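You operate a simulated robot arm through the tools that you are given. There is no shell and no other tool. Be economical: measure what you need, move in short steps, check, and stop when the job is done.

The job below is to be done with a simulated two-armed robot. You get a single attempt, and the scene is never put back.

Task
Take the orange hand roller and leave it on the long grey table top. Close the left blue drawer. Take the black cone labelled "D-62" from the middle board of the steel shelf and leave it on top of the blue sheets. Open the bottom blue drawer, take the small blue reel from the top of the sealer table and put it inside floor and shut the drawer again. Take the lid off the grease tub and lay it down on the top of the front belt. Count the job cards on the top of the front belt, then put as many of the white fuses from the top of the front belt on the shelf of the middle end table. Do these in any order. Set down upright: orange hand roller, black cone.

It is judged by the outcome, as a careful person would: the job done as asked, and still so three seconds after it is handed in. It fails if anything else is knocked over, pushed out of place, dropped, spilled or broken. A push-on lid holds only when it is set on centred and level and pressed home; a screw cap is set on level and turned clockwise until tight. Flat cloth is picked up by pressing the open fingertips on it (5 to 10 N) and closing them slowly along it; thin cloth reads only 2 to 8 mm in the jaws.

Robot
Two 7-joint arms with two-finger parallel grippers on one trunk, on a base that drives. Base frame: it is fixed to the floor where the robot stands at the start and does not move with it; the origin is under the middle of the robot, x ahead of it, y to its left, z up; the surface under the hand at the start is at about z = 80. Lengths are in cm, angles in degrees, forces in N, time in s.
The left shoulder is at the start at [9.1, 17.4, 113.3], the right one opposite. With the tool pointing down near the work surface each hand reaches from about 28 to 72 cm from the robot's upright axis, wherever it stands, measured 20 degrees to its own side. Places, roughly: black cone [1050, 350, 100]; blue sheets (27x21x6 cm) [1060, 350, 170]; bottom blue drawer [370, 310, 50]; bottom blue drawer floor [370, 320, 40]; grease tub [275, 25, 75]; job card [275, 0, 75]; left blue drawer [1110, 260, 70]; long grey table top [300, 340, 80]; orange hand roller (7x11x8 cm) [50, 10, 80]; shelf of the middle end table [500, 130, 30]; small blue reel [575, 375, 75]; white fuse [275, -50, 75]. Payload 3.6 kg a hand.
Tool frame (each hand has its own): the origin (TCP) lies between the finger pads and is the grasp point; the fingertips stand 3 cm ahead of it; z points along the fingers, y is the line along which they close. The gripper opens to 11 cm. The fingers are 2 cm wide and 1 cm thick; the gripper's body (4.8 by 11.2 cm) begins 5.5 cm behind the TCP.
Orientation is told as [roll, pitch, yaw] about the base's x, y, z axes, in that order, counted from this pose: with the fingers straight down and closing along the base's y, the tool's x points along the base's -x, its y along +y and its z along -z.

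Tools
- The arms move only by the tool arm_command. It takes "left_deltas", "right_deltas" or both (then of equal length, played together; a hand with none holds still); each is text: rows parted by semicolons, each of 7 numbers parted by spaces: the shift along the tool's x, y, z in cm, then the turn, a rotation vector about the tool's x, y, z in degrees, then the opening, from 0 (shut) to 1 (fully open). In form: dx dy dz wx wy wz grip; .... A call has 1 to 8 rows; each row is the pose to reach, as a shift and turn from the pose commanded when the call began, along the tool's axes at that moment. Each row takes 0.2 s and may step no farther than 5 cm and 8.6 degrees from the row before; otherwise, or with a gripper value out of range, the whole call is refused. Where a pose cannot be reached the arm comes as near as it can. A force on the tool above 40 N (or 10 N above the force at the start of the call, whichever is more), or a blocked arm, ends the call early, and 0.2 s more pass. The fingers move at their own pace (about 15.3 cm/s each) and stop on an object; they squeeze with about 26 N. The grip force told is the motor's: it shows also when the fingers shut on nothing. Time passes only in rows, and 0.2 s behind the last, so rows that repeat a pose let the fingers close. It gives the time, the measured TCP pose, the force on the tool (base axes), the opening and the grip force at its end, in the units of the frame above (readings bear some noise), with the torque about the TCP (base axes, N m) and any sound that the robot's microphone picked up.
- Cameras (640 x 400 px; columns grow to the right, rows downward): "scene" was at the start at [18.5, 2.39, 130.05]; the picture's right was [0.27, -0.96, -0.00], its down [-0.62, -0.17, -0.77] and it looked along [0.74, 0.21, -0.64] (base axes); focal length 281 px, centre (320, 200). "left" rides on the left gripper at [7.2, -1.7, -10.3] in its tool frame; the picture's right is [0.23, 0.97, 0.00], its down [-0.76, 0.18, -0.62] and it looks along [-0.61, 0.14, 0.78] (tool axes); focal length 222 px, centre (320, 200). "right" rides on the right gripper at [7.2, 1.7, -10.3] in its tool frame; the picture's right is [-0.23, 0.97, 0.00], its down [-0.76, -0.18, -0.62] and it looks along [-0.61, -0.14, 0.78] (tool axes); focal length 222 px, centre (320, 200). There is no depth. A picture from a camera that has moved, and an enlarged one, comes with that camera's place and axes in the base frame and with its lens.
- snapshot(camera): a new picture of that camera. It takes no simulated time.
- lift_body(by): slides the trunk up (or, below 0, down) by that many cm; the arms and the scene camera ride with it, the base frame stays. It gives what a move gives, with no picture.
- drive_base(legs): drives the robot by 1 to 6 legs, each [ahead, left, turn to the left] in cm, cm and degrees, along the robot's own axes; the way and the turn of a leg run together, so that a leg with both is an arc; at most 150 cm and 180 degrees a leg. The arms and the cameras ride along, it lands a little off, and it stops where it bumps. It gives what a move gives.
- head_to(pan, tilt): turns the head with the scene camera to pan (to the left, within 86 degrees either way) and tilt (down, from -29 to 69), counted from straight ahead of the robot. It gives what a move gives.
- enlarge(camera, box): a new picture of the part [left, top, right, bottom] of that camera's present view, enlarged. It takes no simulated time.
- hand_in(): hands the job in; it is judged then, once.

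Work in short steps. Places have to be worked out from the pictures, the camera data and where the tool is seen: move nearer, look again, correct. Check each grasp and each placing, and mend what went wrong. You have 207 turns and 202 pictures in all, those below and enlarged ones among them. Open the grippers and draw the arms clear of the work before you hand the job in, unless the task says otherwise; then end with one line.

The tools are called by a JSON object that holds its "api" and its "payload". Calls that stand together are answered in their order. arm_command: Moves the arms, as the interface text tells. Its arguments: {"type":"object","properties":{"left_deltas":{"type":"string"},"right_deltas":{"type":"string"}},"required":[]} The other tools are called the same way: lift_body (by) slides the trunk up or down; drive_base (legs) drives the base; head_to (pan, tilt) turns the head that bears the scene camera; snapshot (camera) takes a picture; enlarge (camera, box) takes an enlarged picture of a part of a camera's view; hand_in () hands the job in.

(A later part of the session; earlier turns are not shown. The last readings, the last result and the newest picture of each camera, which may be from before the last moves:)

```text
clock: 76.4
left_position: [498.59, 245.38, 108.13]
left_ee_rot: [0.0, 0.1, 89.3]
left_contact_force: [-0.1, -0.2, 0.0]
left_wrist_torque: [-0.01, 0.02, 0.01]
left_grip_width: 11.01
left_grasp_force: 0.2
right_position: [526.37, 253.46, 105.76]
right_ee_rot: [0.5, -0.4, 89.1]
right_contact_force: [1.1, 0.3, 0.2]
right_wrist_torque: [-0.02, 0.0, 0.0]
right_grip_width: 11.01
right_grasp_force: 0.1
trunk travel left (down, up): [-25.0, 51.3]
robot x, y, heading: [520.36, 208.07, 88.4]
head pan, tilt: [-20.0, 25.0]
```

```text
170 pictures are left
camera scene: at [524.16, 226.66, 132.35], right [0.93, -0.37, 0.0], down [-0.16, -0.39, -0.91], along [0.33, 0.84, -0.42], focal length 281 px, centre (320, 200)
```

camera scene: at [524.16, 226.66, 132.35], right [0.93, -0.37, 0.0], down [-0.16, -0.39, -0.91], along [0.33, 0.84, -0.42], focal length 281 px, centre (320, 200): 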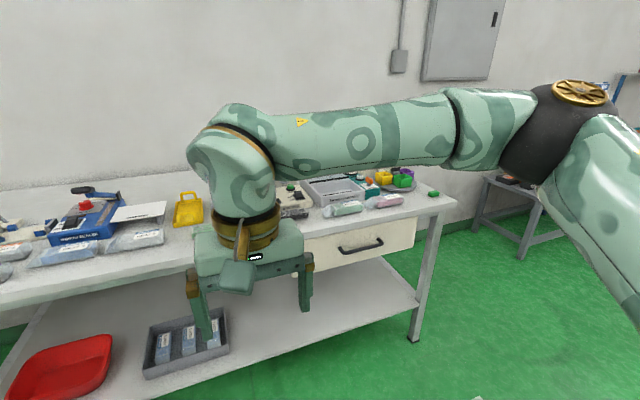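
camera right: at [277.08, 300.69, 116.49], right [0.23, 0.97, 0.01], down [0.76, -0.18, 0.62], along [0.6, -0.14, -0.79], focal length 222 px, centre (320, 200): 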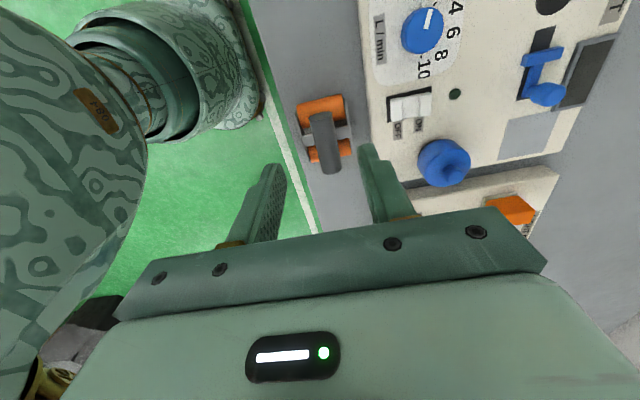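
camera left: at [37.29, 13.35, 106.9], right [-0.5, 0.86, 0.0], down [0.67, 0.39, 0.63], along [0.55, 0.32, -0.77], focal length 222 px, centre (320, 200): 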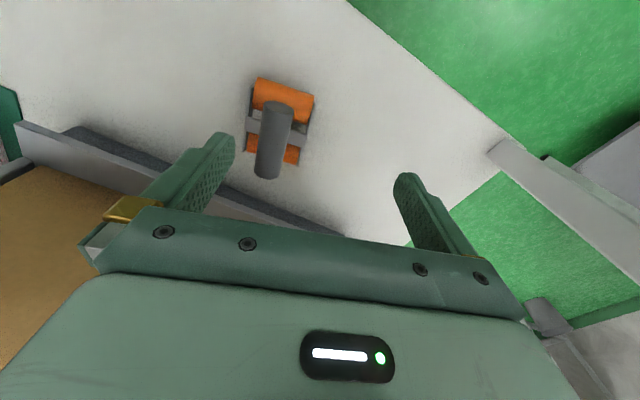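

The sealer table is ahead to the right, with small coloured reels near its right end. I move closer and look from above.

{"api": "drive_base", "payload": {"legs": [[0, -50, 0.5], [42, 0, 0]]}}

{"api": "head_to", "payload": {"pan": -12, "tilt": 40}}

{"api": "snapshot", "payload": {"camera": "scene"}}

{"api": "snapshot", "payload": {"camera": "right"}}

```text
clock: 81.6
left_position: [550.33, 285.35, 108.06]
left_ee_rot: [0.0, 0.2, 89.7]
left_contact_force: [-0.2, 0.2, 0.0]
left_wrist_torque: [-0.03, 0.01, 0.0]
left_grip_width: 10.98
left_grasp_force: 0.1
right_position: [578.15, 293.72, 105.78]
right_ee_rot: [0.6, -0.4, 89.7]
right_contact_force: [0.5, -0.1, 0.2]
right_wrist_torque: [-0.02, 0.0, 0.03]
right_grip_width: 10.99
right_grasp_force: 0.0
trunk travel left (down, up): [-25.0, 51.3]
robot x, y, heading: [572.4, 247.93, 88.8]
head pan, tilt: [-20.0, 25.0]
```

```text
clock: 82.3
left_position: [550.3, 285.33, 108.17]
left_ee_rot: [-0.1, 0.0, 89.7]
left_contact_force: [0.3, 0.5, 0.5]
left_wrist_torque: [-0.01, 0.02, 0.02]
left_grip_width: 11.01
left_grasp_force: 0.1
right_position: [578.28, 293.69, 105.81]
right_ee_rot: [0.3, -0.5, 89.6]
right_contact_force: [-0.1, 0.5, -0.6]
right_wrist_torque: [-0.01, 0.01, 0.02]
right_grip_width: 11.01
right_grasp_force: 0.0
trunk travel left (down, up): [-25.0, 51.3]
robot x, y, heading: [572.09, 247.94, 88.7]
head pan, tilt: [-12.0, 40.0]
```

```text
169 pictures are left
camera scene: at [574.71, 266.44, 130.03], right [0.97, -0.23, 0.0], down [-0.15, -0.63, -0.77], along [0.18, 0.75, -0.64], focal length 281 px, centre (320, 200)
```

scene: 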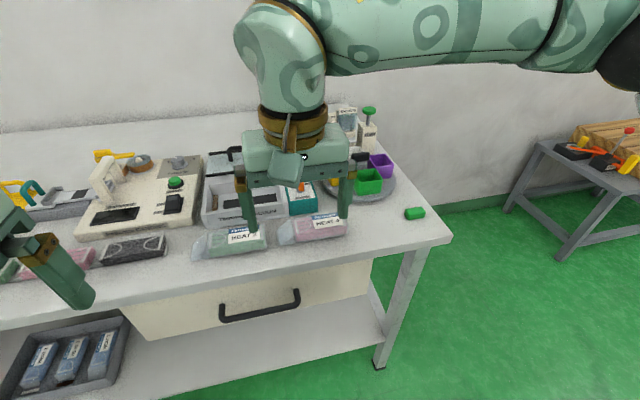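

```text
168 pictures are left
camera right: at [576.47, 286.3, 116.23], right [-0.97, 0.23, 0.01], down [0.19, 0.76, 0.63], along [0.14, 0.61, -0.78], focal length 222 px, centre (320, 200)
```

right: 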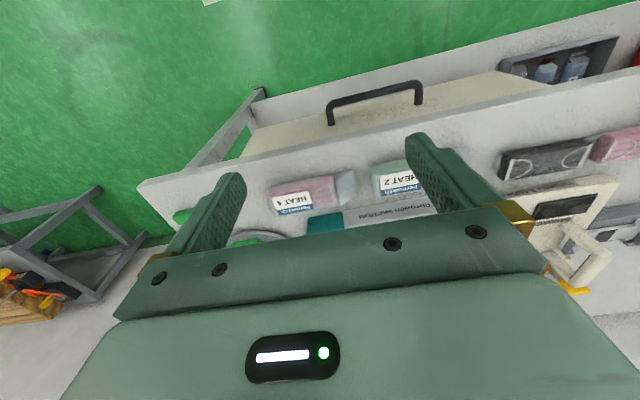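

I can't yet see the blue reel; the arm hides part of the table. I move the right hand back toward the right-front and zoom.

{"api": "arm_command", "payload": {"right_deltas": "4 3 -1 0 0 0 1;6 7 -2 0 0 0 1;6 11 -2 0 0 0 1;6 15 -2 0 0 0 1;6 19 -2 0 0 0 1"}}

{"api": "head_to", "payload": {"pan": 0, "tilt": 32}}

{"api": "snapshot", "payload": {"camera": "scene"}}

{"api": "enlarge", "payload": {"camera": "scene", "box": [200, 80, 440, 230]}}

```text
refused: row 1 steps farther than a row can; nothing moved
```

```text
clock: 83.1
left_position: [550.37, 285.25, 108.27]
left_ee_rot: [0.1, 0.1, 89.7]
left_contact_force: [0.6, -0.8, -1.0]
left_wrist_torque: [-0.04, -0.01, 0.02]
left_grip_width: 11.01
left_grasp_force: 0.1
right_position: [578.26, 293.79, 105.82]
right_ee_rot: [0.5, -0.4, 89.6]
right_contact_force: [0.4, 0.7, -0.1]
right_wrist_torque: [-0.01, -0.03, 0.02]
right_grip_width: 11.02
right_grasp_force: 0.0
trunk travel left (down, up): [-25.0, 51.3]
robot x, y, heading: [572.77, 247.9, 88.8]
head pan, tilt: [0.0, 32.0]
```

```text
167 pictures are left
camera scene: at [572.96, 267.12, 131.24], right [1.0, -0.02, 0.0], down [-0.01, -0.53, -0.85], along [0.02, 0.85, -0.53], focal length 281 px, centre (320, 200)
```

scene: 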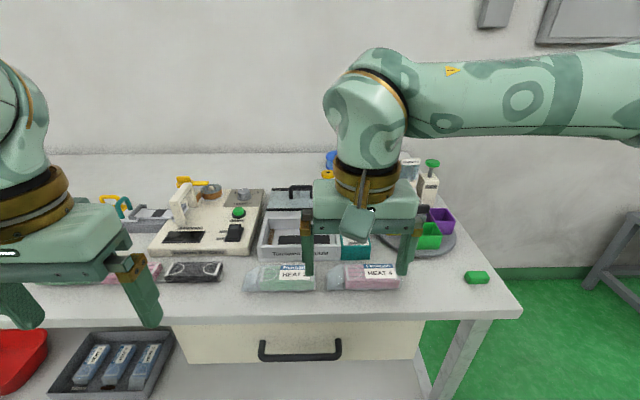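

```text
2.67 times, centred on (320, 155) of scene
camera zoom: at [572.96, 267.12, 131.24], right [1.0, -0.02, 0.0], down [-0.01, -0.53, -0.85], along [0.02, 0.85, -0.53], focal length 750 px, centre (320, 320)
```

zoom: 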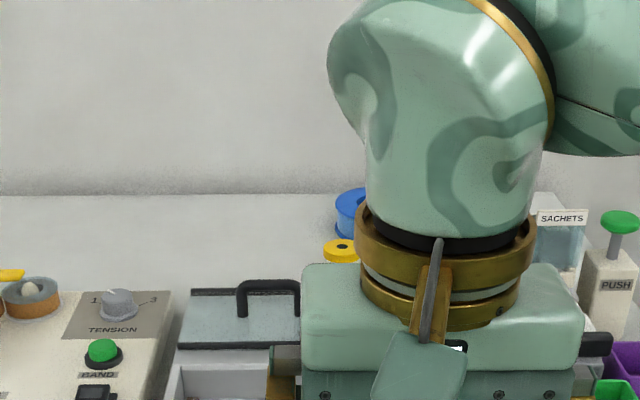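

A blue reel stands at the back behind my wrist, with a yellow one before it. I move the right hand aside in shorter rows to see it.

{"api": "arm_command", "payload": {"right_deltas": "3 3 -1 0 0 0 1;5 6.5 -2 0 0 0 1;6 11 -2 0 0 0 1;6 15.5 -2 0 0 0 1;6 20 -2 0 0 0 1;6 24 -2 0 0 0 1"}}

{"api": "snapshot", "payload": {"camera": "scene"}}

{"api": "enlarge", "payload": {"camera": "scene", "box": [240, 120, 480, 270]}}

```text
clock: 84.2
left_position: [549.75, 285.42, 108.1]
left_ee_rot: [0.6, 0.2, 90.1]
left_contact_force: [-39.1, 2.6, 1.3]
left_wrist_torque: [-0.19, -2.6, 0.55]
left_grip_width: 10.06
left_grasp_force: 0.1
right_position: [561.94, 287.85, 107.9]
right_ee_rot: [-0.3, 0.0, 89.1]
right_contact_force: [39.7, -2.8, -2.3]
right_wrist_torque: [0.21, 2.48, 0.84]
right_grip_width: 10.03
right_grasp_force: 0.1
trunk travel left (down, up): [-25.0, 51.3]
robot x, y, heading: [572.62, 247.99, 88.7]
head pan, tilt: [0.0, 32.0]
stopped in row 5 (left hand): the force on the tool passed its limit at 75 N (the readings are from after the stop); the commanded pose is now the measured one
```

```text
165 pictures are left
camera scene: at [572.88, 267.15, 131.24], right [1.0, -0.02, 0.0], down [-0.01, -0.53, -0.85], along [0.02, 0.85, -0.53], focal length 281 px, centre (320, 200)
```

scene: 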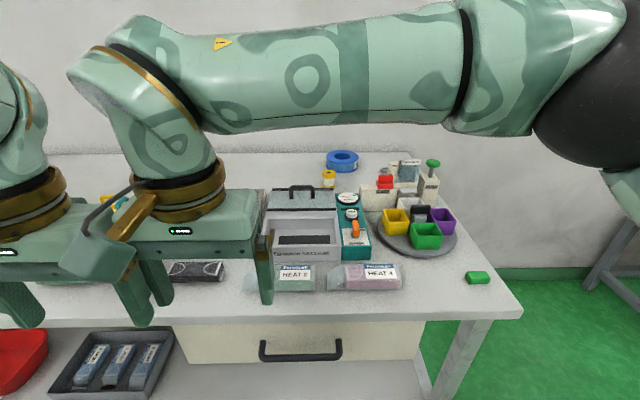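

```text
2.67 times, centred on (360, 195) of scene
camera zoom: at [572.88, 267.15, 131.24], right [1.0, -0.02, 0.0], down [-0.01, -0.53, -0.85], along [0.02, 0.85, -0.53], focal length 750 px, centre (213, 213)
```

zoom: 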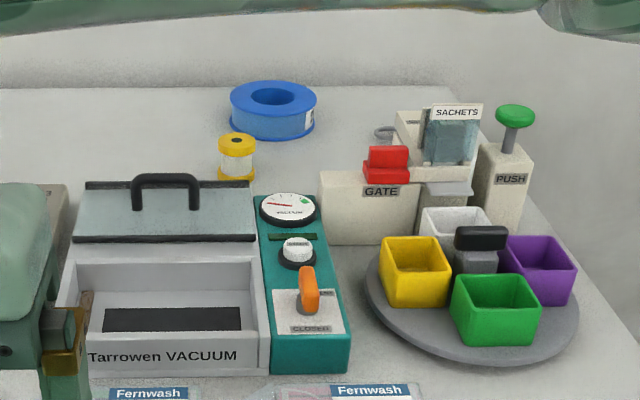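

I had the sideways sign reversed (tool y points to −x here) and the hands touched; I separate them now. The blue reel is a ~14 cm ring at about (585, 382), reachable only from the table's right end (x≈618).

{"api": "arm_command", "payload": {"right_deltas": "0 -4 0 0 0 0 1;0 -8 0 0 0 0 1;0 -12 0 0 0 0 1;0 -16 0 0 0 0 1;0 -20 0 0 0 0 1;0 -24 0 0 0 0 1;0 -26 0 0 0 0 1"}}

{"api": "head_to", "payload": {"pan": -45, "tilt": 25}}

{"api": "snapshot", "payload": {"camera": "scene"}}

```text
clock: 85.8
left_position: [550.0, 285.47, 108.09]
left_ee_rot: [0.6, 0.1, 89.9]
left_contact_force: [-0.5, 0.2, -0.4]
left_wrist_torque: [0.02, 0.0, 0.0]
left_grip_width: 11.0
left_grasp_force: 0.2
right_position: [587.84, 287.29, 108.11]
right_ee_rot: [-0.2, -0.2, 89.4]
right_contact_force: [-0.5, -0.1, 0.3]
right_wrist_torque: [0.0, 0.0, 0.01]
right_grip_width: 11.03
right_grasp_force: 0.0
trunk travel left (down, up): [-25.0, 51.3]
robot x, y, heading: [572.41, 248.27, 88.6]
head pan, tilt: [0.0, 32.0]
```

```text
clock: 86.9
left_position: [550.0, 285.34, 108.08]
left_ee_rot: [0.5, 0.2, 89.9]
left_contact_force: [0.6, -0.4, 0.4]
left_wrist_torque: [-0.01, 0.04, 0.02]
left_grip_width: 11.01
left_grasp_force: 0.0
right_position: [587.76, 287.36, 108.13]
right_ee_rot: [-0.1, -0.2, 89.4]
right_contact_force: [0.1, 0.1, -0.3]
right_wrist_torque: [0.0, 0.03, 0.02]
right_grip_width: 10.98
right_grasp_force: 0.0
trunk travel left (down, up): [-25.0, 51.3]
robot x, y, heading: [572.22, 247.84, 88.7]
head pan, tilt: [-45.0, 25.0]
```

```text
163 pictures are left
camera scene: at [579.41, 264.54, 132.35], right [0.69, -0.72, 0.0], down [-0.31, -0.29, -0.91], along [0.65, 0.63, -0.42], focal length 281 px, centre (320, 200)
```

scene: 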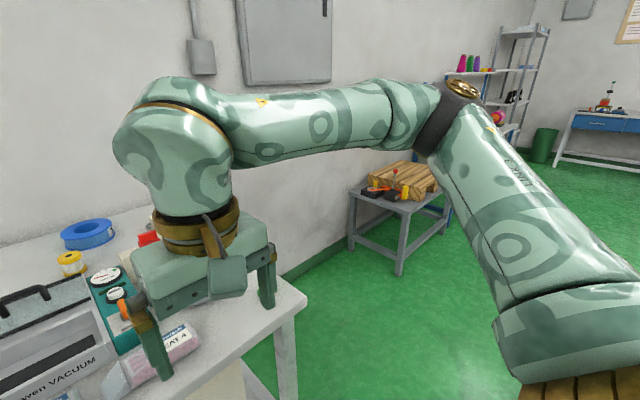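

The wall is at y≈386 and the next table begins at x≈733, so there is room at the table's right end. I drive round to about (655, 330), heading 135°, to use the left hand.

{"api": "drive_base", "payload": {"legs": [[-15, 0, 0], [0, -105, 0], [0, 0, 46]]}}

{"api": "head_to", "payload": {"pan": -10, "tilt": 30}}

{"api": "snapshot", "payload": {"camera": "scene"}}

```text
clock: 95.4
left_position: [633.73, 239.98, 108.06]
left_ee_rot: [0.5, 0.1, 136.4]
left_contact_force: [1.4, 0.2, -0.1]
left_wrist_torque: [0.0, 0.01, -0.03]
left_grip_width: 11.01
left_grasp_force: 0.1
right_position: [658.35, 268.78, 108.07]
right_ee_rot: [0.0, -0.1, 135.8]
right_contact_force: [-0.1, 0.5, -0.7]
right_wrist_torque: [-0.02, 0.0, 0.0]
right_grip_width: 10.98
right_grasp_force: 0.0
trunk travel left (down, up): [-25.0, 51.3]
robot x, y, heading: [676.74, 230.57, 135.1]
head pan, tilt: [-45.0, 25.0]
```

```text
clock: 96.4
left_position: [633.74, 239.85, 108.08]
left_ee_rot: [0.6, 0.2, 136.3]
left_contact_force: [0.2, -0.2, -0.8]
left_wrist_torque: [0.01, -0.02, 0.0]
left_grip_width: 10.99
left_grasp_force: 0.0
right_position: [658.31, 268.77, 108.04]
right_ee_rot: [-0.2, -0.1, 135.8]
right_contact_force: [0.2, -0.5, 0.2]
right_wrist_torque: [0.01, -0.03, 0.02]
right_grip_width: 11.01
right_grasp_force: 0.0
trunk travel left (down, up): [-25.0, 51.3]
robot x, y, heading: [676.84, 230.49, 134.8]
head pan, tilt: [-10.0, 30.0]
```

```text
162 pictures are left
camera scene: at [664.16, 245.04, 131.56], right [0.82, 0.57, 0.0], down [0.29, -0.41, -0.87], along [-0.5, 0.71, -0.5], focal length 281 px, centre (320, 200)
```

scene: 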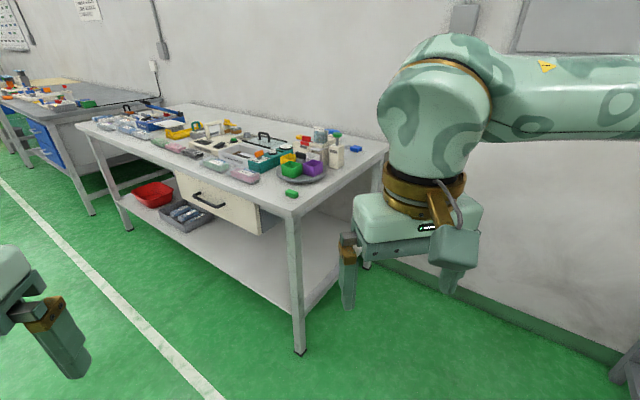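

The table's right end is at about x≈612 with the reel near its back corner. I drive in toward (652, 325).

{"api": "drive_base", "payload": {"legs": [[10, -50, 0], [72, 0, 0]]}}

{"api": "head_to", "payload": {"pan": 12, "tilt": 40}}

{"api": "snapshot", "payload": {"camera": "scene"}}

```text
clock: 103.0
left_position: [610.91, 333.54, 108.01]
left_ee_rot: [0.5, 0.3, 136.3]
left_contact_force: [-0.8, 0.2, -0.4]
left_wrist_torque: [-0.02, -0.02, -0.01]
left_grip_width: 11.01
left_grasp_force: 0.0
right_position: [635.41, 362.37, 108.07]
right_ee_rot: [0.0, -0.2, 135.8]
right_contact_force: [-0.3, -0.5, 0.4]
right_wrist_torque: [-0.02, -0.02, -0.01]
right_grip_width: 11.02
right_grasp_force: 0.1
trunk travel left (down, up): [-25.0, 51.3]
robot x, y, heading: [653.7, 323.91, 135.1]
head pan, tilt: [-10.0, 30.0]
```

```text
clock: 103.8
left_position: [610.89, 333.51, 108.09]
left_ee_rot: [0.5, 0.1, 136.4]
left_contact_force: [-0.1, 0.3, -0.6]
left_wrist_torque: [0.02, -0.04, 0.0]
left_grip_width: 10.98
left_grasp_force: 0.1
right_position: [635.47, 362.43, 107.99]
right_ee_rot: [0.0, -0.2, 135.8]
right_contact_force: [-0.4, -0.4, 0.9]
right_wrist_torque: [0.01, 0.02, -0.03]
right_grip_width: 10.99
right_grasp_force: 0.0
trunk travel left (down, up): [-25.0, 51.3]
robot x, y, heading: [653.62, 324.29, 135.2]
head pan, tilt: [12.0, 40.0]
```

```text
161 pictures are left
camera scene: at [639.35, 335.86, 130.02], right [0.54, 0.84, 0.0], down [0.54, -0.35, -0.77], along [-0.64, 0.42, -0.64], focal length 281 px, centre (320, 200)
```

scene: 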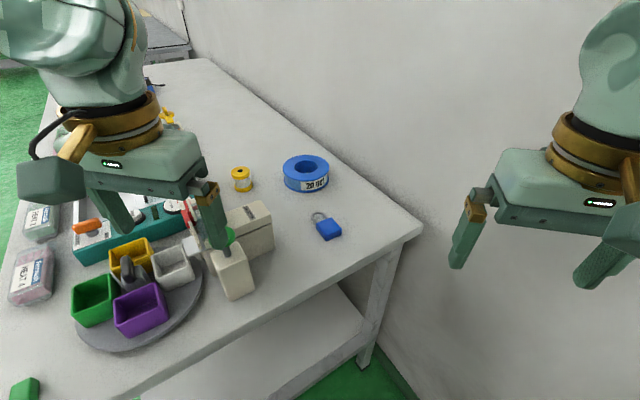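

The ring is at about (575, 373); table end x≈610, wall y≈387. I tuck the right hand in and move to about (645, 338).

{"api": "arm_command", "payload": {"right_deltas": "4 0 0 0 0 0 1;8 0 0 0 0 0 1"}}

{"api": "drive_base", "payload": {"legs": [[15.5, -3.6, 0]]}}

{"api": "enlarge", "payload": {"camera": "scene", "box": [200, 100, 440, 250]}}

{"api": "snapshot", "payload": {"camera": "left"}}

```text
clock: 104.4
left_position: [610.93, 333.54, 108.07]
left_ee_rot: [0.5, 0.2, 136.4]
left_contact_force: [-0.8, -0.4, -0.6]
left_wrist_torque: [0.01, -0.02, 0.01]
left_grip_width: 11.01
left_grasp_force: 0.1
right_position: [641.22, 356.67, 108.24]
right_ee_rot: [-0.1, -0.4, 135.8]
right_contact_force: [0.7, -0.4, -0.5]
right_wrist_torque: [0.04, -0.02, 0.0]
right_grip_width: 11.0
right_grasp_force: 0.1
trunk travel left (down, up): [-25.0, 51.3]
robot x, y, heading: [653.33, 324.0, 135.4]
head pan, tilt: [12.0, 40.0]
```

```text
clock: 105.8
left_position: [607.66, 354.14, 109.91]
left_ee_rot: [-23.4, 8.3, 141.9]
left_contact_force: [-1.2, 0.1, -0.2]
left_wrist_torque: [0.0, -0.05, -0.06]
left_grip_width: 10.98
left_grasp_force: 0.2
right_position: [642.37, 375.87, 101.12]
right_ee_rot: [-2.6, 4.0, 122.8]
right_contact_force: [0.4, 0.0, -1.1]
right_wrist_torque: [0.02, 0.03, 0.01]
right_grip_width: 11.02
right_grasp_force: 0.1
trunk travel left (down, up): [-25.0, 51.3]
robot x, y, heading: [648.65, 335.26, 131.6]
head pan, tilt: [12.0, 40.0]
stopped in leg 1: the robot was blocked; the commanded pose is now the measured one
```

```text
2.67 times, centred on (320, 175) of scene
camera zoom: at [631.53, 338.08, 130.76], right [0.59, 0.8, 0.08], down [0.54, -0.32, -0.78], along [-0.6, 0.5, -0.62], focal length 750 px, centre (320, 267)
```

zoom: 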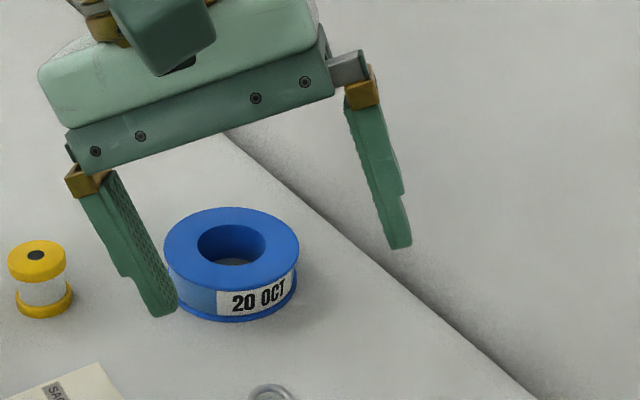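

```text
159 pictures are left
camera left: at [610.58, 348.47, 120.9], right [-0.33, -0.88, -0.35], down [-0.9, 0.19, 0.39], along [-0.27, 0.44, -0.85], focal length 222 px, centre (320, 200)
```

left: 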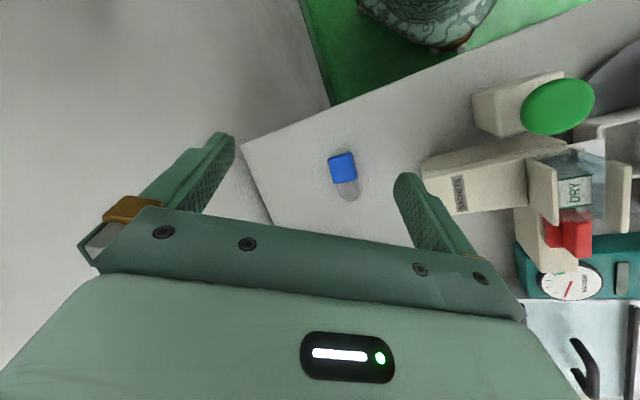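

The robot was blocked: an arm or the base touched something and was displaced. I back off a little and look again.

{"api": "drive_base", "payload": {"legs": [[-8, 3, 0]]}}

{"api": "snapshot", "payload": {"camera": "scene"}}

{"api": "head_to", "payload": {"pan": 80, "tilt": 45}}

{"api": "snapshot", "payload": {"camera": "scene"}}

{"api": "head_to", "payload": {"pan": -70, "tilt": 40}}

{"api": "snapshot", "payload": {"camera": "scene"}}

```text
clock: 106.5
left_position: [595.92, 347.62, 109.32]
left_ee_rot: [-36.1, 18.4, 157.1]
left_contact_force: [-0.4, -0.8, -0.7]
left_wrist_torque: [0.05, -0.04, 0.0]
left_grip_width: 10.98
left_grasp_force: 0.1
right_position: [643.37, 373.44, 91.83]
right_ee_rot: [-1.9, 15.3, 120.8]
right_contact_force: [-0.2, -2.7, 0.8]
right_wrist_torque: [0.17, -0.06, 0.01]
right_grip_width: 11.0
right_grasp_force: 0.0
trunk travel left (down, up): [-25.0, 51.3]
robot x, y, heading: [645.43, 335.5, 136.2]
head pan, tilt: [12.0, 40.0]
stopped in leg 1: the robot was blocked; the commanded pose is now the measured one
```

```text
158 pictures are left
camera scene: at [625.48, 325.34, 131.08], right [0.52, 0.84, 0.16], down [0.58, -0.21, -0.79], along [-0.63, 0.5, -0.6], focal length 281 px, centre (320, 200)
```

scene: 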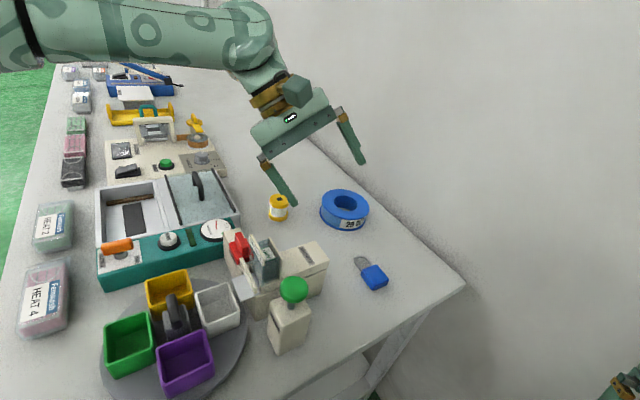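

```text
clock: 107.9
left_position: [595.26, 347.78, 109.42]
left_ee_rot: [-35.2, 18.3, 158.4]
left_contact_force: [0.9, 0.5, -0.3]
left_wrist_torque: [-0.03, 0.0, 0.02]
left_grip_width: 10.99
left_grasp_force: 0.1
right_position: [641.83, 373.91, 91.22]
right_ee_rot: [-0.9, 16.3, 122.9]
right_contact_force: [0.0, -0.9, -0.3]
right_wrist_torque: [-0.02, -0.01, 0.0]
right_grip_width: 11.01
right_grasp_force: 0.1
trunk travel left (down, up): [-25.0, 51.3]
robot x, y, heading: [644.34, 335.01, 137.8]
head pan, tilt: [80.0, 45.0]
```

```text
157 pictures are left
camera scene: at [626.32, 317.55, 129.06], right [-0.61, 0.78, 0.1], down [0.58, 0.53, -0.62], along [-0.54, -0.32, -0.78], focal length 281 px, centre (320, 200)
```

scene: 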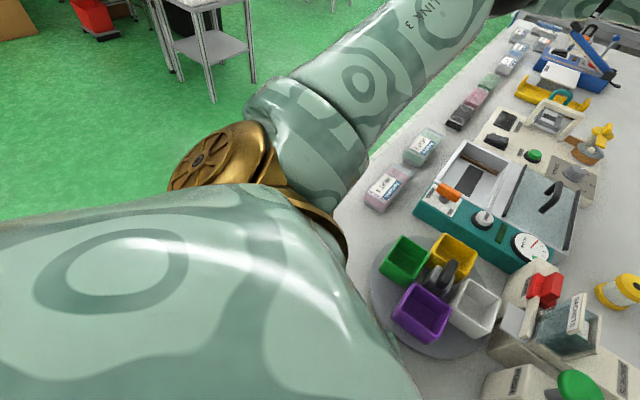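

```text
clock: 110.3
left_position: [595.28, 347.9, 109.32]
left_ee_rot: [-35.2, 18.2, 158.4]
left_contact_force: [-0.1, 0.4, -0.1]
left_wrist_torque: [0.01, -0.01, -0.03]
left_grip_width: 10.99
left_grasp_force: 0.1
right_position: [641.83, 373.99, 91.22]
right_ee_rot: [-0.8, 16.3, 122.9]
right_contact_force: [0.0, -0.9, -0.5]
right_wrist_torque: [-0.01, 0.01, 0.0]
right_grip_width: 10.99
right_grasp_force: 0.0
trunk travel left (down, up): [-25.0, 51.3]
robot x, y, heading: [644.19, 334.88, 137.5]
head pan, tilt: [-70.0, 40.0]
```

```text
156 pictures are left
camera scene: at [635.93, 330.11, 132.03], right [0.93, -0.38, -0.03], down [-0.22, -0.47, -0.85], along [0.31, 0.8, -0.52], focal length 281 px, centre (320, 200)
```

scene: 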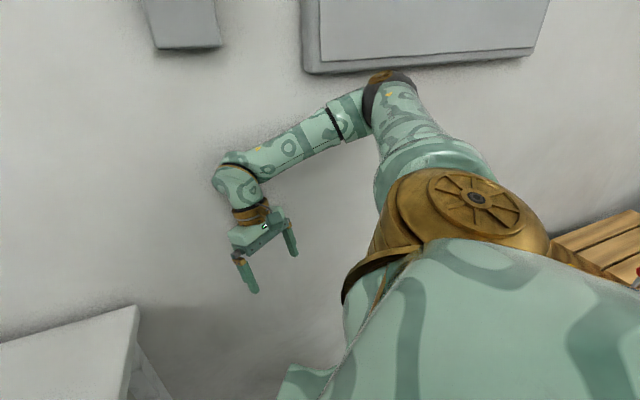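

The robot leans: the right elbow is pressed to the wall. I swing the right hand away from the wall and upward so the elbow comes in.

{"api": "arm_command", "payload": {"right_deltas": "-1 3 -1 0 0 0 1;-2 6 -3 0 0 0 1;-3.5 9 -5 0 0 0 1;-4 11 -7 0 0 0 1;-4 13 -9 0 0 0 1"}}

{"api": "snapshot", "payload": {"camera": "scene"}}

```text
clock: 110.6
left_position: [593.18, 350.04, 105.03]
left_ee_rot: [-33.8, 26.5, 164.3]
left_contact_force: [-0.4, 1.8, -0.2]
left_wrist_torque: [-0.06, -0.12, -0.11]
left_grip_width: 10.99
left_grasp_force: 0.0
right_position: [643.99, 371.76, 85.14]
right_ee_rot: [2.1, 23.7, 127.3]
right_contact_force: [-0.6, -0.2, -0.1]
right_wrist_torque: [0.0, -0.02, 0.03]
right_grip_width: 11.02
right_grasp_force: 0.0
trunk travel left (down, up): [-25.0, 51.3]
robot x, y, heading: [646.13, 334.31, 135.2]
head pan, tilt: [-70.0, 40.0]
stopped in row 1 (left hand): the arm was blocked; the commanded pose is now the measured one
```

```text
155 pictures are left
camera scene: at [636.24, 328.89, 131.99], right [0.91, -0.41, -0.02], down [-0.23, -0.46, -0.86], along [0.35, 0.79, -0.51], focal length 281 px, centre (320, 200)
```

scene: 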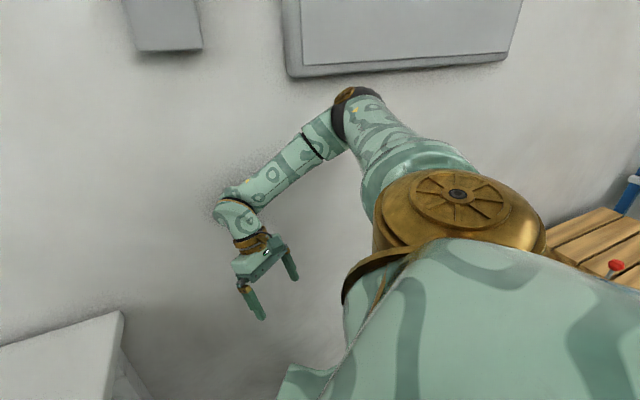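

Still leaning away from the wall. I try driving straight away from the wall (−y).

{"api": "drive_base", "payload": {"legs": [[-10, 8, 0]]}}

{"api": "head_to", "payload": {"pan": 12, "tilt": 45}}

{"api": "snapshot", "payload": {"camera": "scene"}}

```text
clock: 111.3
left_position: [585.75, 349.71, 95.69]
left_ee_rot: [-16.6, 35.8, -168.5]
left_contact_force: [-1.2, -0.7, -0.5]
left_wrist_torque: [0.06, -0.08, -0.02]
left_grip_width: 11.02
left_grasp_force: 0.0
right_position: [643.61, 365.34, 76.37]
right_ee_rot: [0.2, 48.6, 116.4]
right_contact_force: [1.4, -1.4, 1.0]
right_wrist_torque: [0.05, 0.0, 0.04]
right_grip_width: 11.02
right_grasp_force: 0.1
trunk travel left (down, up): [-25.0, 51.3]
robot x, y, heading: [645.47, 333.95, 135.6]
head pan, tilt: [-70.0, 40.0]
stopped in leg 1: the robot was blocked; the commanded pose is now the measured one
```

```text
clock: 112.8
left_position: [585.55, 349.52, 95.92]
left_ee_rot: [-17.3, 35.2, -168.4]
left_contact_force: [0.0, 0.8, 0.1]
left_wrist_torque: [0.05, 0.03, 0.02]
left_grip_width: 11.0
left_grasp_force: 0.0
right_position: [643.59, 365.6, 75.88]
right_ee_rot: [1.8, 48.7, 118.9]
right_contact_force: [-1.1, 0.0, -0.3]
right_wrist_torque: [-0.01, 0.01, 0.0]
right_grip_width: 10.97
right_grasp_force: 0.0
trunk travel left (down, up): [-25.0, 51.3]
robot x, y, heading: [644.99, 334.0, 136.7]
head pan, tilt: [12.0, 45.0]
```

```text
154 pictures are left
camera scene: at [627.13, 327.94, 130.43], right [0.51, 0.85, 0.13], down [0.63, -0.27, -0.73], along [-0.59, 0.46, -0.67], focal length 281 px, centre (320, 200)
```

scene: 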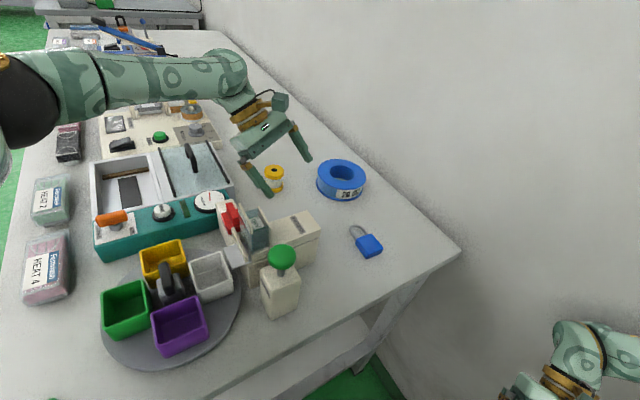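

Driving is still blocked, so I stop pushing. I look down both sides to find what is in contact.

{"api": "head_to", "payload": {"pan": 60, "tilt": 60}}

{"api": "snapshot", "payload": {"camera": "scene"}}

{"api": "head_to", "payload": {"pan": -60, "tilt": 62}}

{"api": "snapshot", "payload": {"camera": "scene"}}

{"api": "snapshot", "payload": {"camera": "right"}}

{"api": "snapshot", "payload": {"camera": "left"}}

```text
clock: 114.0
left_position: [585.66, 349.54, 96.04]
left_ee_rot: [-17.3, 35.2, -168.3]
left_contact_force: [0.1, -0.4, 0.3]
left_wrist_torque: [-0.01, -0.02, 0.02]
left_grip_width: 11.01
left_grasp_force: 0.1
right_position: [643.55, 365.58, 76.09]
right_ee_rot: [1.9, 48.6, 118.9]
right_contact_force: [0.7, 0.2, -0.2]
right_wrist_torque: [-0.01, 0.0, 0.02]
right_grip_width: 10.99
right_grasp_force: 0.1
trunk travel left (down, up): [-25.0, 51.3]
robot x, y, heading: [645.16, 334.15, 136.8]
head pan, tilt: [60.0, 60.0]
```

```text
153 pictures are left
camera scene: at [627.8, 322.09, 127.7], right [-0.29, 0.95, 0.12], down [0.84, 0.32, -0.44], along [-0.45, -0.03, -0.89], focal length 281 px, centre (320, 200)
```

scene: 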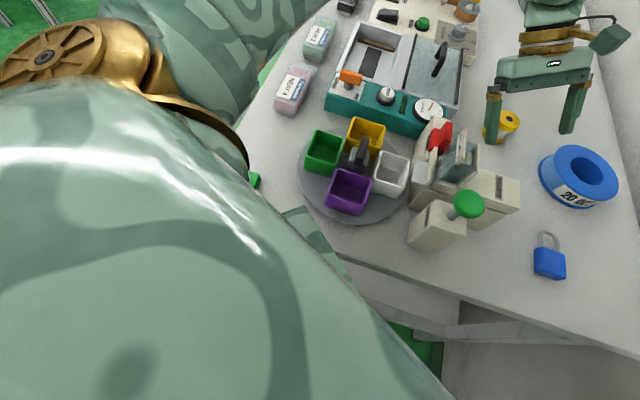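

```text
clock: 116.0
left_position: [585.57, 349.42, 95.99]
left_ee_rot: [-17.3, 35.2, -168.3]
left_contact_force: [0.1, -0.4, -0.6]
left_wrist_torque: [0.0, -0.01, -0.01]
left_grip_width: 11.01
left_grasp_force: 0.0
right_position: [643.62, 365.6, 75.95]
right_ee_rot: [1.9, 48.6, 118.8]
right_contact_force: [-0.1, 0.4, 0.4]
right_wrist_torque: [0.02, -0.02, 0.04]
right_grip_width: 11.03
right_grasp_force: 0.1
trunk travel left (down, up): [-25.0, 51.3]
robot x, y, heading: [645.34, 333.87, 136.7]
head pan, tilt: [-60.0, 62.0]
```

```text
152 pictures are left
camera scene: at [635.61, 330.2, 128.81], right [0.97, -0.22, 0.0], down [-0.18, -0.79, -0.59], along [0.13, 0.57, -0.81], focal length 281 px, centre (320, 200)
```

scene: 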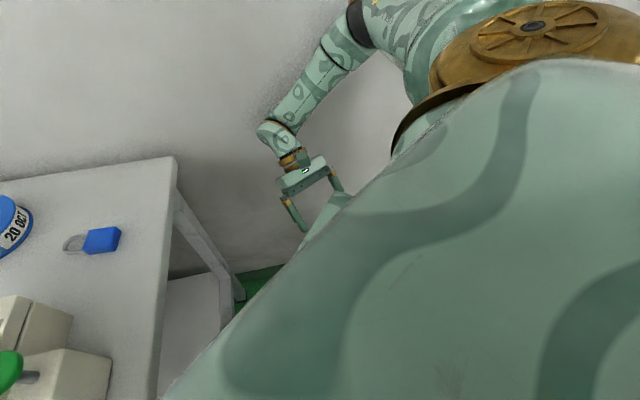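

```text
151 pictures are left
camera right: at [640.94, 367.5, 88.43], right [-0.94, -0.32, -0.15], down [-0.29, 0.94, -0.16], along [0.19, -0.11, -0.98], focal length 222 px, centre (320, 200)
```

right: 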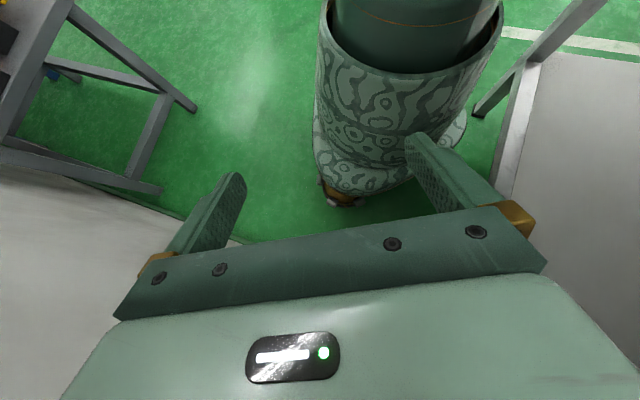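

```text
150 pictures are left
camera left: at [585.98, 348.01, 108.58], right [0.53, -0.84, -0.11], down [-0.84, -0.54, 0.0], along [-0.06, 0.09, -0.99], focal length 222 px, centre (320, 200)
```

left: 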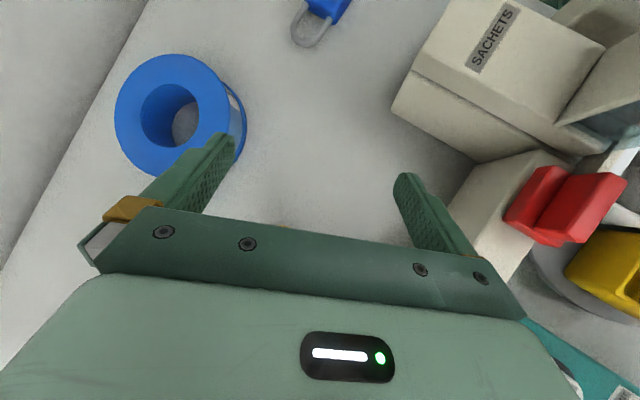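

The base itself is slim and clear of the table; the right elbow wedged on the wall must be what tips the robot. I turn the base clockwise so that elbow swings off the wall.

{"api": "drive_base", "payload": {"legs": [[0, 0, -8]]}}

{"api": "snapshot", "payload": {"camera": "scene"}}

```text
clock: 116.7
left_position: [575.51, 350.59, 96.99]
left_ee_rot: [-9.2, 29.8, -143.9]
left_contact_force: [1.2, 4.9, 1.1]
left_wrist_torque: [-0.36, 0.15, -0.04]
left_grip_width: 11.0
left_grasp_force: 0.1
right_position: [645.85, 362.25, 71.2]
right_ee_rot: [-44.3, 70.7, 72.3]
right_contact_force: [0.5, 0.1, 1.3]
right_wrist_torque: [0.06, 0.05, -0.07]
right_grip_width: 11.01
right_grasp_force: 0.1
trunk travel left (down, up): [-25.0, 51.3]
robot x, y, heading: [643.94, 334.24, 137.1]
head pan, tilt: [-60.0, 62.0]
stopped in leg 1: the robot was blocked; the commanded pose is now the measured one
```

```text
149 pictures are left
camera scene: at [636.22, 336.9, 128.46], right [0.98, -0.21, 0.0], down [-0.18, -0.82, -0.54], along [0.11, 0.53, -0.84], focal length 281 px, centre (320, 200)
```

scene: 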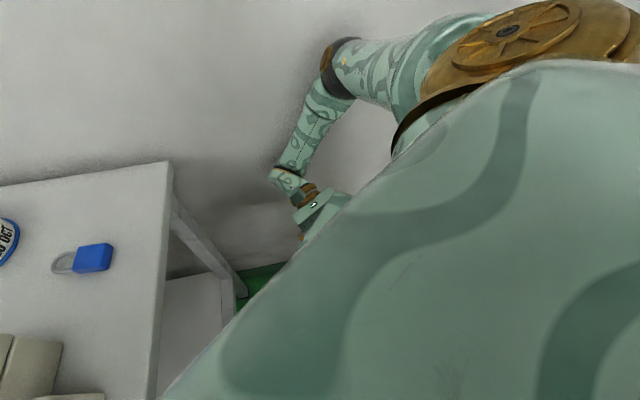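

The lean has reduced. I check the left hand before going on.

{"api": "snapshot", "payload": {"camera": "left"}}

{"api": "head_to", "payload": {"pan": 25, "tilt": 45}}

{"api": "snapshot", "payload": {"camera": "scene"}}

```text
148 pictures are left
camera left: at [576.41, 351.07, 109.58], right [0.79, -0.61, -0.02], down [-0.61, -0.78, 0.13], along [-0.1, -0.09, -0.99], focal length 222 px, centre (320, 200)
```

left: 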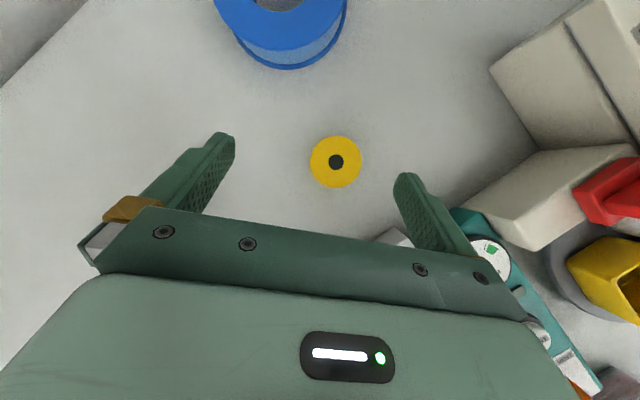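

```text
clock: 118.3
left_position: [575.31, 350.15, 96.9]
left_ee_rot: [-10.1, 30.2, -144.4]
left_contact_force: [-0.2, -0.3, -0.2]
left_wrist_torque: [-0.02, -0.01, -0.03]
left_grip_width: 10.99
left_grasp_force: 0.0
right_position: [645.82, 362.14, 71.19]
right_ee_rot: [-43.9, 70.6, 72.6]
right_contact_force: [-0.2, -0.2, 0.5]
right_wrist_torque: [0.01, 0.05, 0.0]
right_grip_width: 11.0
right_grasp_force: 0.0
trunk travel left (down, up): [-25.0, 51.3]
robot x, y, heading: [644.01, 333.9, 137.7]
head pan, tilt: [25.0, 45.0]
```

```text
147 pictures are left
camera scene: at [626.81, 332.57, 130.04], right [0.29, 0.95, 0.08], down [0.69, -0.15, -0.71], along [-0.66, 0.27, -0.7], focal length 281 px, centre (320, 200)
```

scene: 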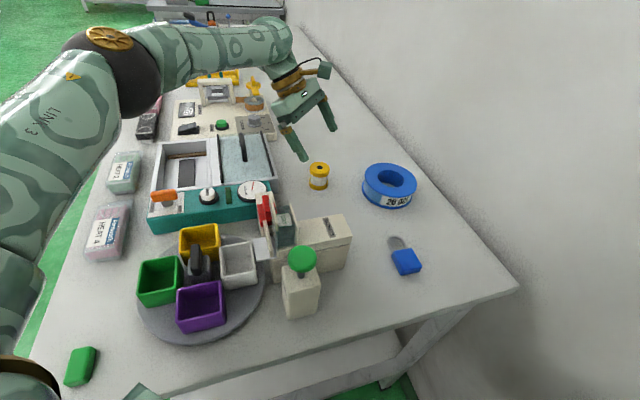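

The left hand hangs free above the table. I raise it a bit so it stays clear of everything while I free the right elbow.

{"api": "arm_command", "payload": {"left_deltas": "1 -0.3 -1.7 0 0 0 1;2 -0.6 -3.4 0 0 0 1;3 -0.9 -5.1 0 0 0 1;4 -1.2 -6.8 0 0 0 1"}}

{"api": "head_to", "payload": {"pan": -60, "tilt": 25}}

{"api": "snapshot", "payload": {"camera": "scene"}}

```text
clock: 118.6
left_position: [571.82, 349.33, 98.48]
left_ee_rot: [-9.4, 27.6, -134.2]
left_contact_force: [1.4, 2.1, 1.9]
left_wrist_torque: [-0.21, 0.14, 0.0]
left_grip_width: 11.02
left_grasp_force: 0.1
left hand out of reach, approached as far as the arm can: row 1
right_position: [647.69, 362.31, 70.15]
right_ee_rot: [-73.5, 67.3, 46.0]
right_contact_force: [0.2, -0.5, 0.8]
right_wrist_torque: [0.03, 0.04, 0.05]
right_grip_width: 11.0
right_grasp_force: 0.0
trunk travel left (down, up): [-25.0, 51.3]
robot x, y, heading: [644.55, 334.1, 137.7]
head pan, tilt: [25.0, 45.0]
stopped in row 1 (left hand): the arm was blocked; the commanded pose is now the measured one
```

```text
clock: 120.2
left_position: [571.18, 348.99, 97.97]
left_ee_rot: [-9.5, 28.1, -134.5]
left_contact_force: [-0.3, 0.1, -0.2]
left_wrist_torque: [0.03, 0.0, 0.0]
left_grip_width: 10.97
left_grasp_force: 0.0
right_position: [647.48, 362.18, 70.03]
right_ee_rot: [-73.5, 67.0, 45.2]
right_contact_force: [-0.1, -0.2, -0.4]
right_wrist_torque: [0.02, 0.01, 0.0]
right_grip_width: 10.99
right_grasp_force: 0.0
trunk travel left (down, up): [-25.0, 51.3]
robot x, y, heading: [644.19, 333.9, 137.7]
head pan, tilt: [-60.0, 25.0]
```

```text
146 pictures are left
camera scene: at [637.05, 340.42, 133.67], right [0.98, -0.21, 0.0], down [-0.08, -0.35, -0.93], along [0.2, 0.91, -0.36], focal length 281 px, centre (320, 200)
```

scene: 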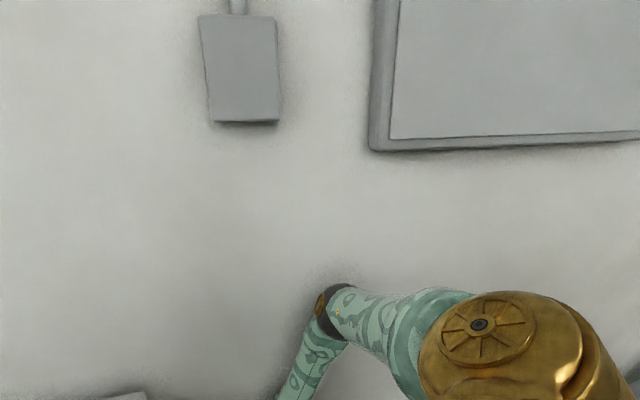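

The lean is down to ~4° and each release helps. I try driving away from the wall again.

{"api": "drive_base", "payload": {"legs": [[-8, 6, 0]]}}

{"api": "snapshot", "payload": {"camera": "scene"}}

```text
clock: 120.9
left_position: [566.17, 345.96, 99.81]
left_ee_rot: [-9.5, 25.0, -119.0]
left_contact_force: [1.0, 0.3, 0.5]
left_wrist_torque: [-0.01, 0.04, 0.01]
left_grip_width: 10.99
left_grasp_force: 0.1
right_position: [649.72, 362.68, 68.4]
right_ee_rot: [-96.6, 49.2, 28.4]
right_contact_force: [-0.5, 0.0, 0.4]
right_wrist_torque: [0.0, 0.01, 0.04]
right_grip_width: 11.0
right_grasp_force: 0.0
trunk travel left (down, up): [-25.0, 51.3]
robot x, y, heading: [644.52, 333.4, 137.4]
head pan, tilt: [-60.0, 25.0]
stopped in leg 1: the robot was blocked; the commanded pose is now the measured one
```

```text
145 pictures are left
camera scene: at [638.05, 342.29, 133.43], right [0.98, -0.21, 0.0], down [-0.08, -0.36, -0.93], along [0.2, 0.91, -0.37], focal length 281 px, centre (320, 200)
```

scene: 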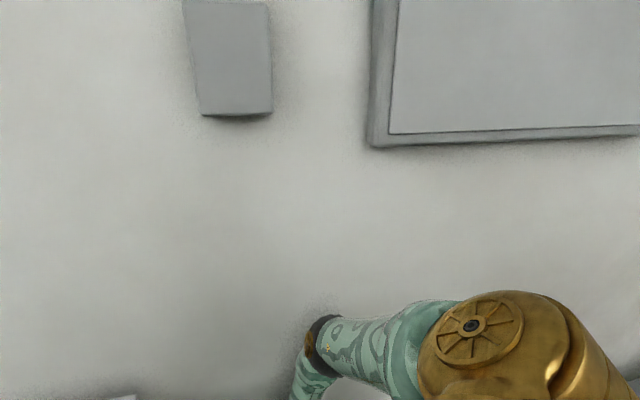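

I check the left arm's surroundings as well.

{"api": "head_to", "payload": {"pan": 70, "tilt": 35}}

{"api": "snapshot", "payload": {"camera": "scene"}}

{"api": "snapshot", "payload": {"camera": "left"}}

```text
clock: 123.0
left_position: [566.3, 346.45, 99.47]
left_ee_rot: [-9.4, 25.2, -119.7]
left_contact_force: [0.0, -0.1, -0.2]
left_wrist_torque: [-0.01, -0.04, 0.01]
left_grip_width: 11.0
left_grasp_force: 0.1
right_position: [649.48, 362.52, 68.42]
right_ee_rot: [-97.0, 49.5, 27.6]
right_contact_force: [0.1, 0.8, -0.1]
right_wrist_torque: [0.0, 0.0, -0.02]
right_grip_width: 10.99
right_grasp_force: 0.0
trunk travel left (down, up): [-25.0, 51.3]
robot x, y, heading: [644.7, 333.62, 137.7]
head pan, tilt: [70.0, 35.0]
```

```text
144 pictures are left
camera scene: at [628.13, 329.38, 131.01], right [-0.46, 0.88, 0.04], down [0.52, 0.31, -0.8], along [-0.72, -0.35, -0.6], focal length 281 px, centre (320, 200)
```

scene: 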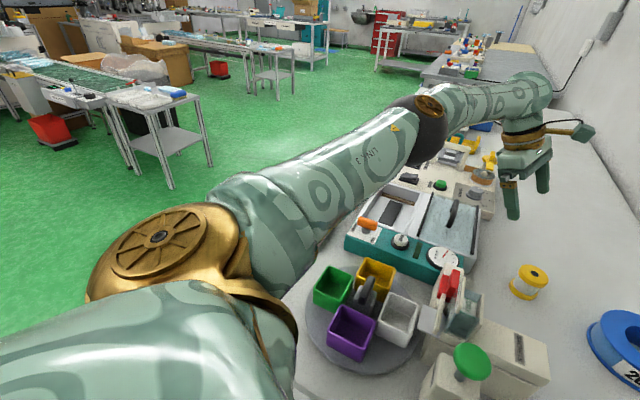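

```text
143 pictures are left
camera left: at [567.46, 348.12, 111.92], right [0.97, -0.24, -0.05], down [-0.23, -0.95, 0.21], along [-0.09, -0.19, -0.98], focal length 222 px, centre (320, 200)
```

left: 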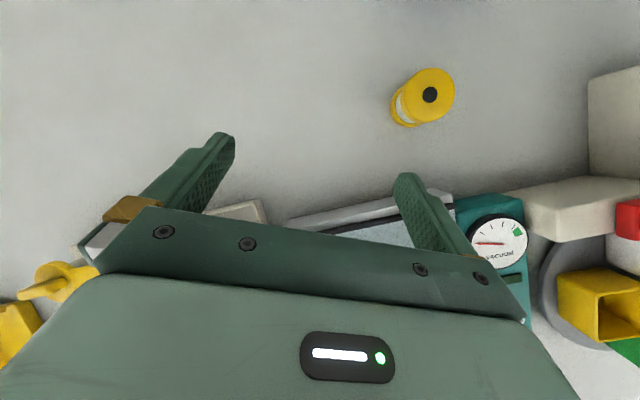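

All items are undisturbed. I try again to move away from the wall.

{"api": "drive_base", "payload": {"legs": [[-6, 6, 0]]}}

{"api": "drive_base", "payload": {"legs": [[-6, 6, 0]]}}

{"api": "head_to", "payload": {"pan": -60, "tilt": 45}}

{"api": "snapshot", "payload": {"camera": "scene"}}

```text
clock: 123.7
left_position: [563.88, 343.07, 100.1]
left_ee_rot: [-9.1, 23.0, -109.2]
left_contact_force: [-0.2, -0.3, -0.5]
left_wrist_torque: [-0.04, 0.03, 0.0]
left_grip_width: 10.98
left_grasp_force: 0.1
right_position: [650.72, 362.88, 67.24]
right_ee_rot: [-100.6, 28.7, 29.2]
right_contact_force: [0.6, -0.8, -0.6]
right_wrist_torque: [-0.01, 0.02, 0.0]
right_grip_width: 10.97
right_grasp_force: 0.1
trunk travel left (down, up): [-25.0, 51.3]
robot x, y, heading: [644.83, 332.03, 137.7]
head pan, tilt: [70.0, 35.0]
stopped in leg 1: the robot was blocked; the commanded pose is now the measured one
```

```text
clock: 124.5
left_position: [563.11, 342.53, 100.09]
left_ee_rot: [-8.7, 20.2, -102.8]
left_contact_force: [0.7, 1.2, 0.5]
left_wrist_torque: [-0.09, 0.01, 0.04]
left_grip_width: 11.01
left_grasp_force: 0.0
right_position: [651.04, 363.01, 66.38]
right_ee_rot: [-103.2, 18.3, 30.4]
right_contact_force: [0.7, 0.1, -1.9]
right_wrist_torque: [-0.05, -0.04, -0.02]
right_grip_width: 10.98
right_grasp_force: 0.1
trunk travel left (down, up): [-25.0, 51.3]
robot x, y, heading: [644.49, 330.98, 137.7]
head pan, tilt: [70.0, 35.0]
stopped in leg 1: the robot was blocked; the commanded pose is now the measured one
```

```text
clock: 126.6
left_position: [563.31, 343.3, 100.03]
left_ee_rot: [-8.7, 20.5, -104.4]
left_contact_force: [0.2, -1.0, 0.0]
left_wrist_torque: [-0.01, -0.02, 0.0]
left_grip_width: 10.98
left_grasp_force: 0.1
right_position: [651.44, 363.18, 66.31]
right_ee_rot: [-103.5, 20.5, 30.6]
right_contact_force: [0.5, -0.6, 0.6]
right_wrist_torque: [-0.01, 0.01, -0.02]
right_grip_width: 11.01
right_grasp_force: 0.1
trunk travel left (down, up): [-25.0, 51.3]
robot x, y, heading: [644.31, 331.24, 137.5]
head pan, tilt: [-60.0, 45.0]
```

```text
142 pictures are left
camera scene: at [638.61, 343.1, 129.72], right [0.98, -0.21, 0.0], down [-0.15, -0.67, -0.72], along [0.15, 0.71, -0.69], focal length 281 px, centre (320, 200)
```

scene: 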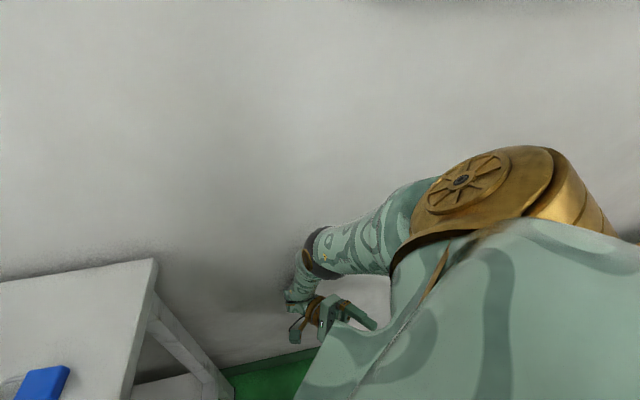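

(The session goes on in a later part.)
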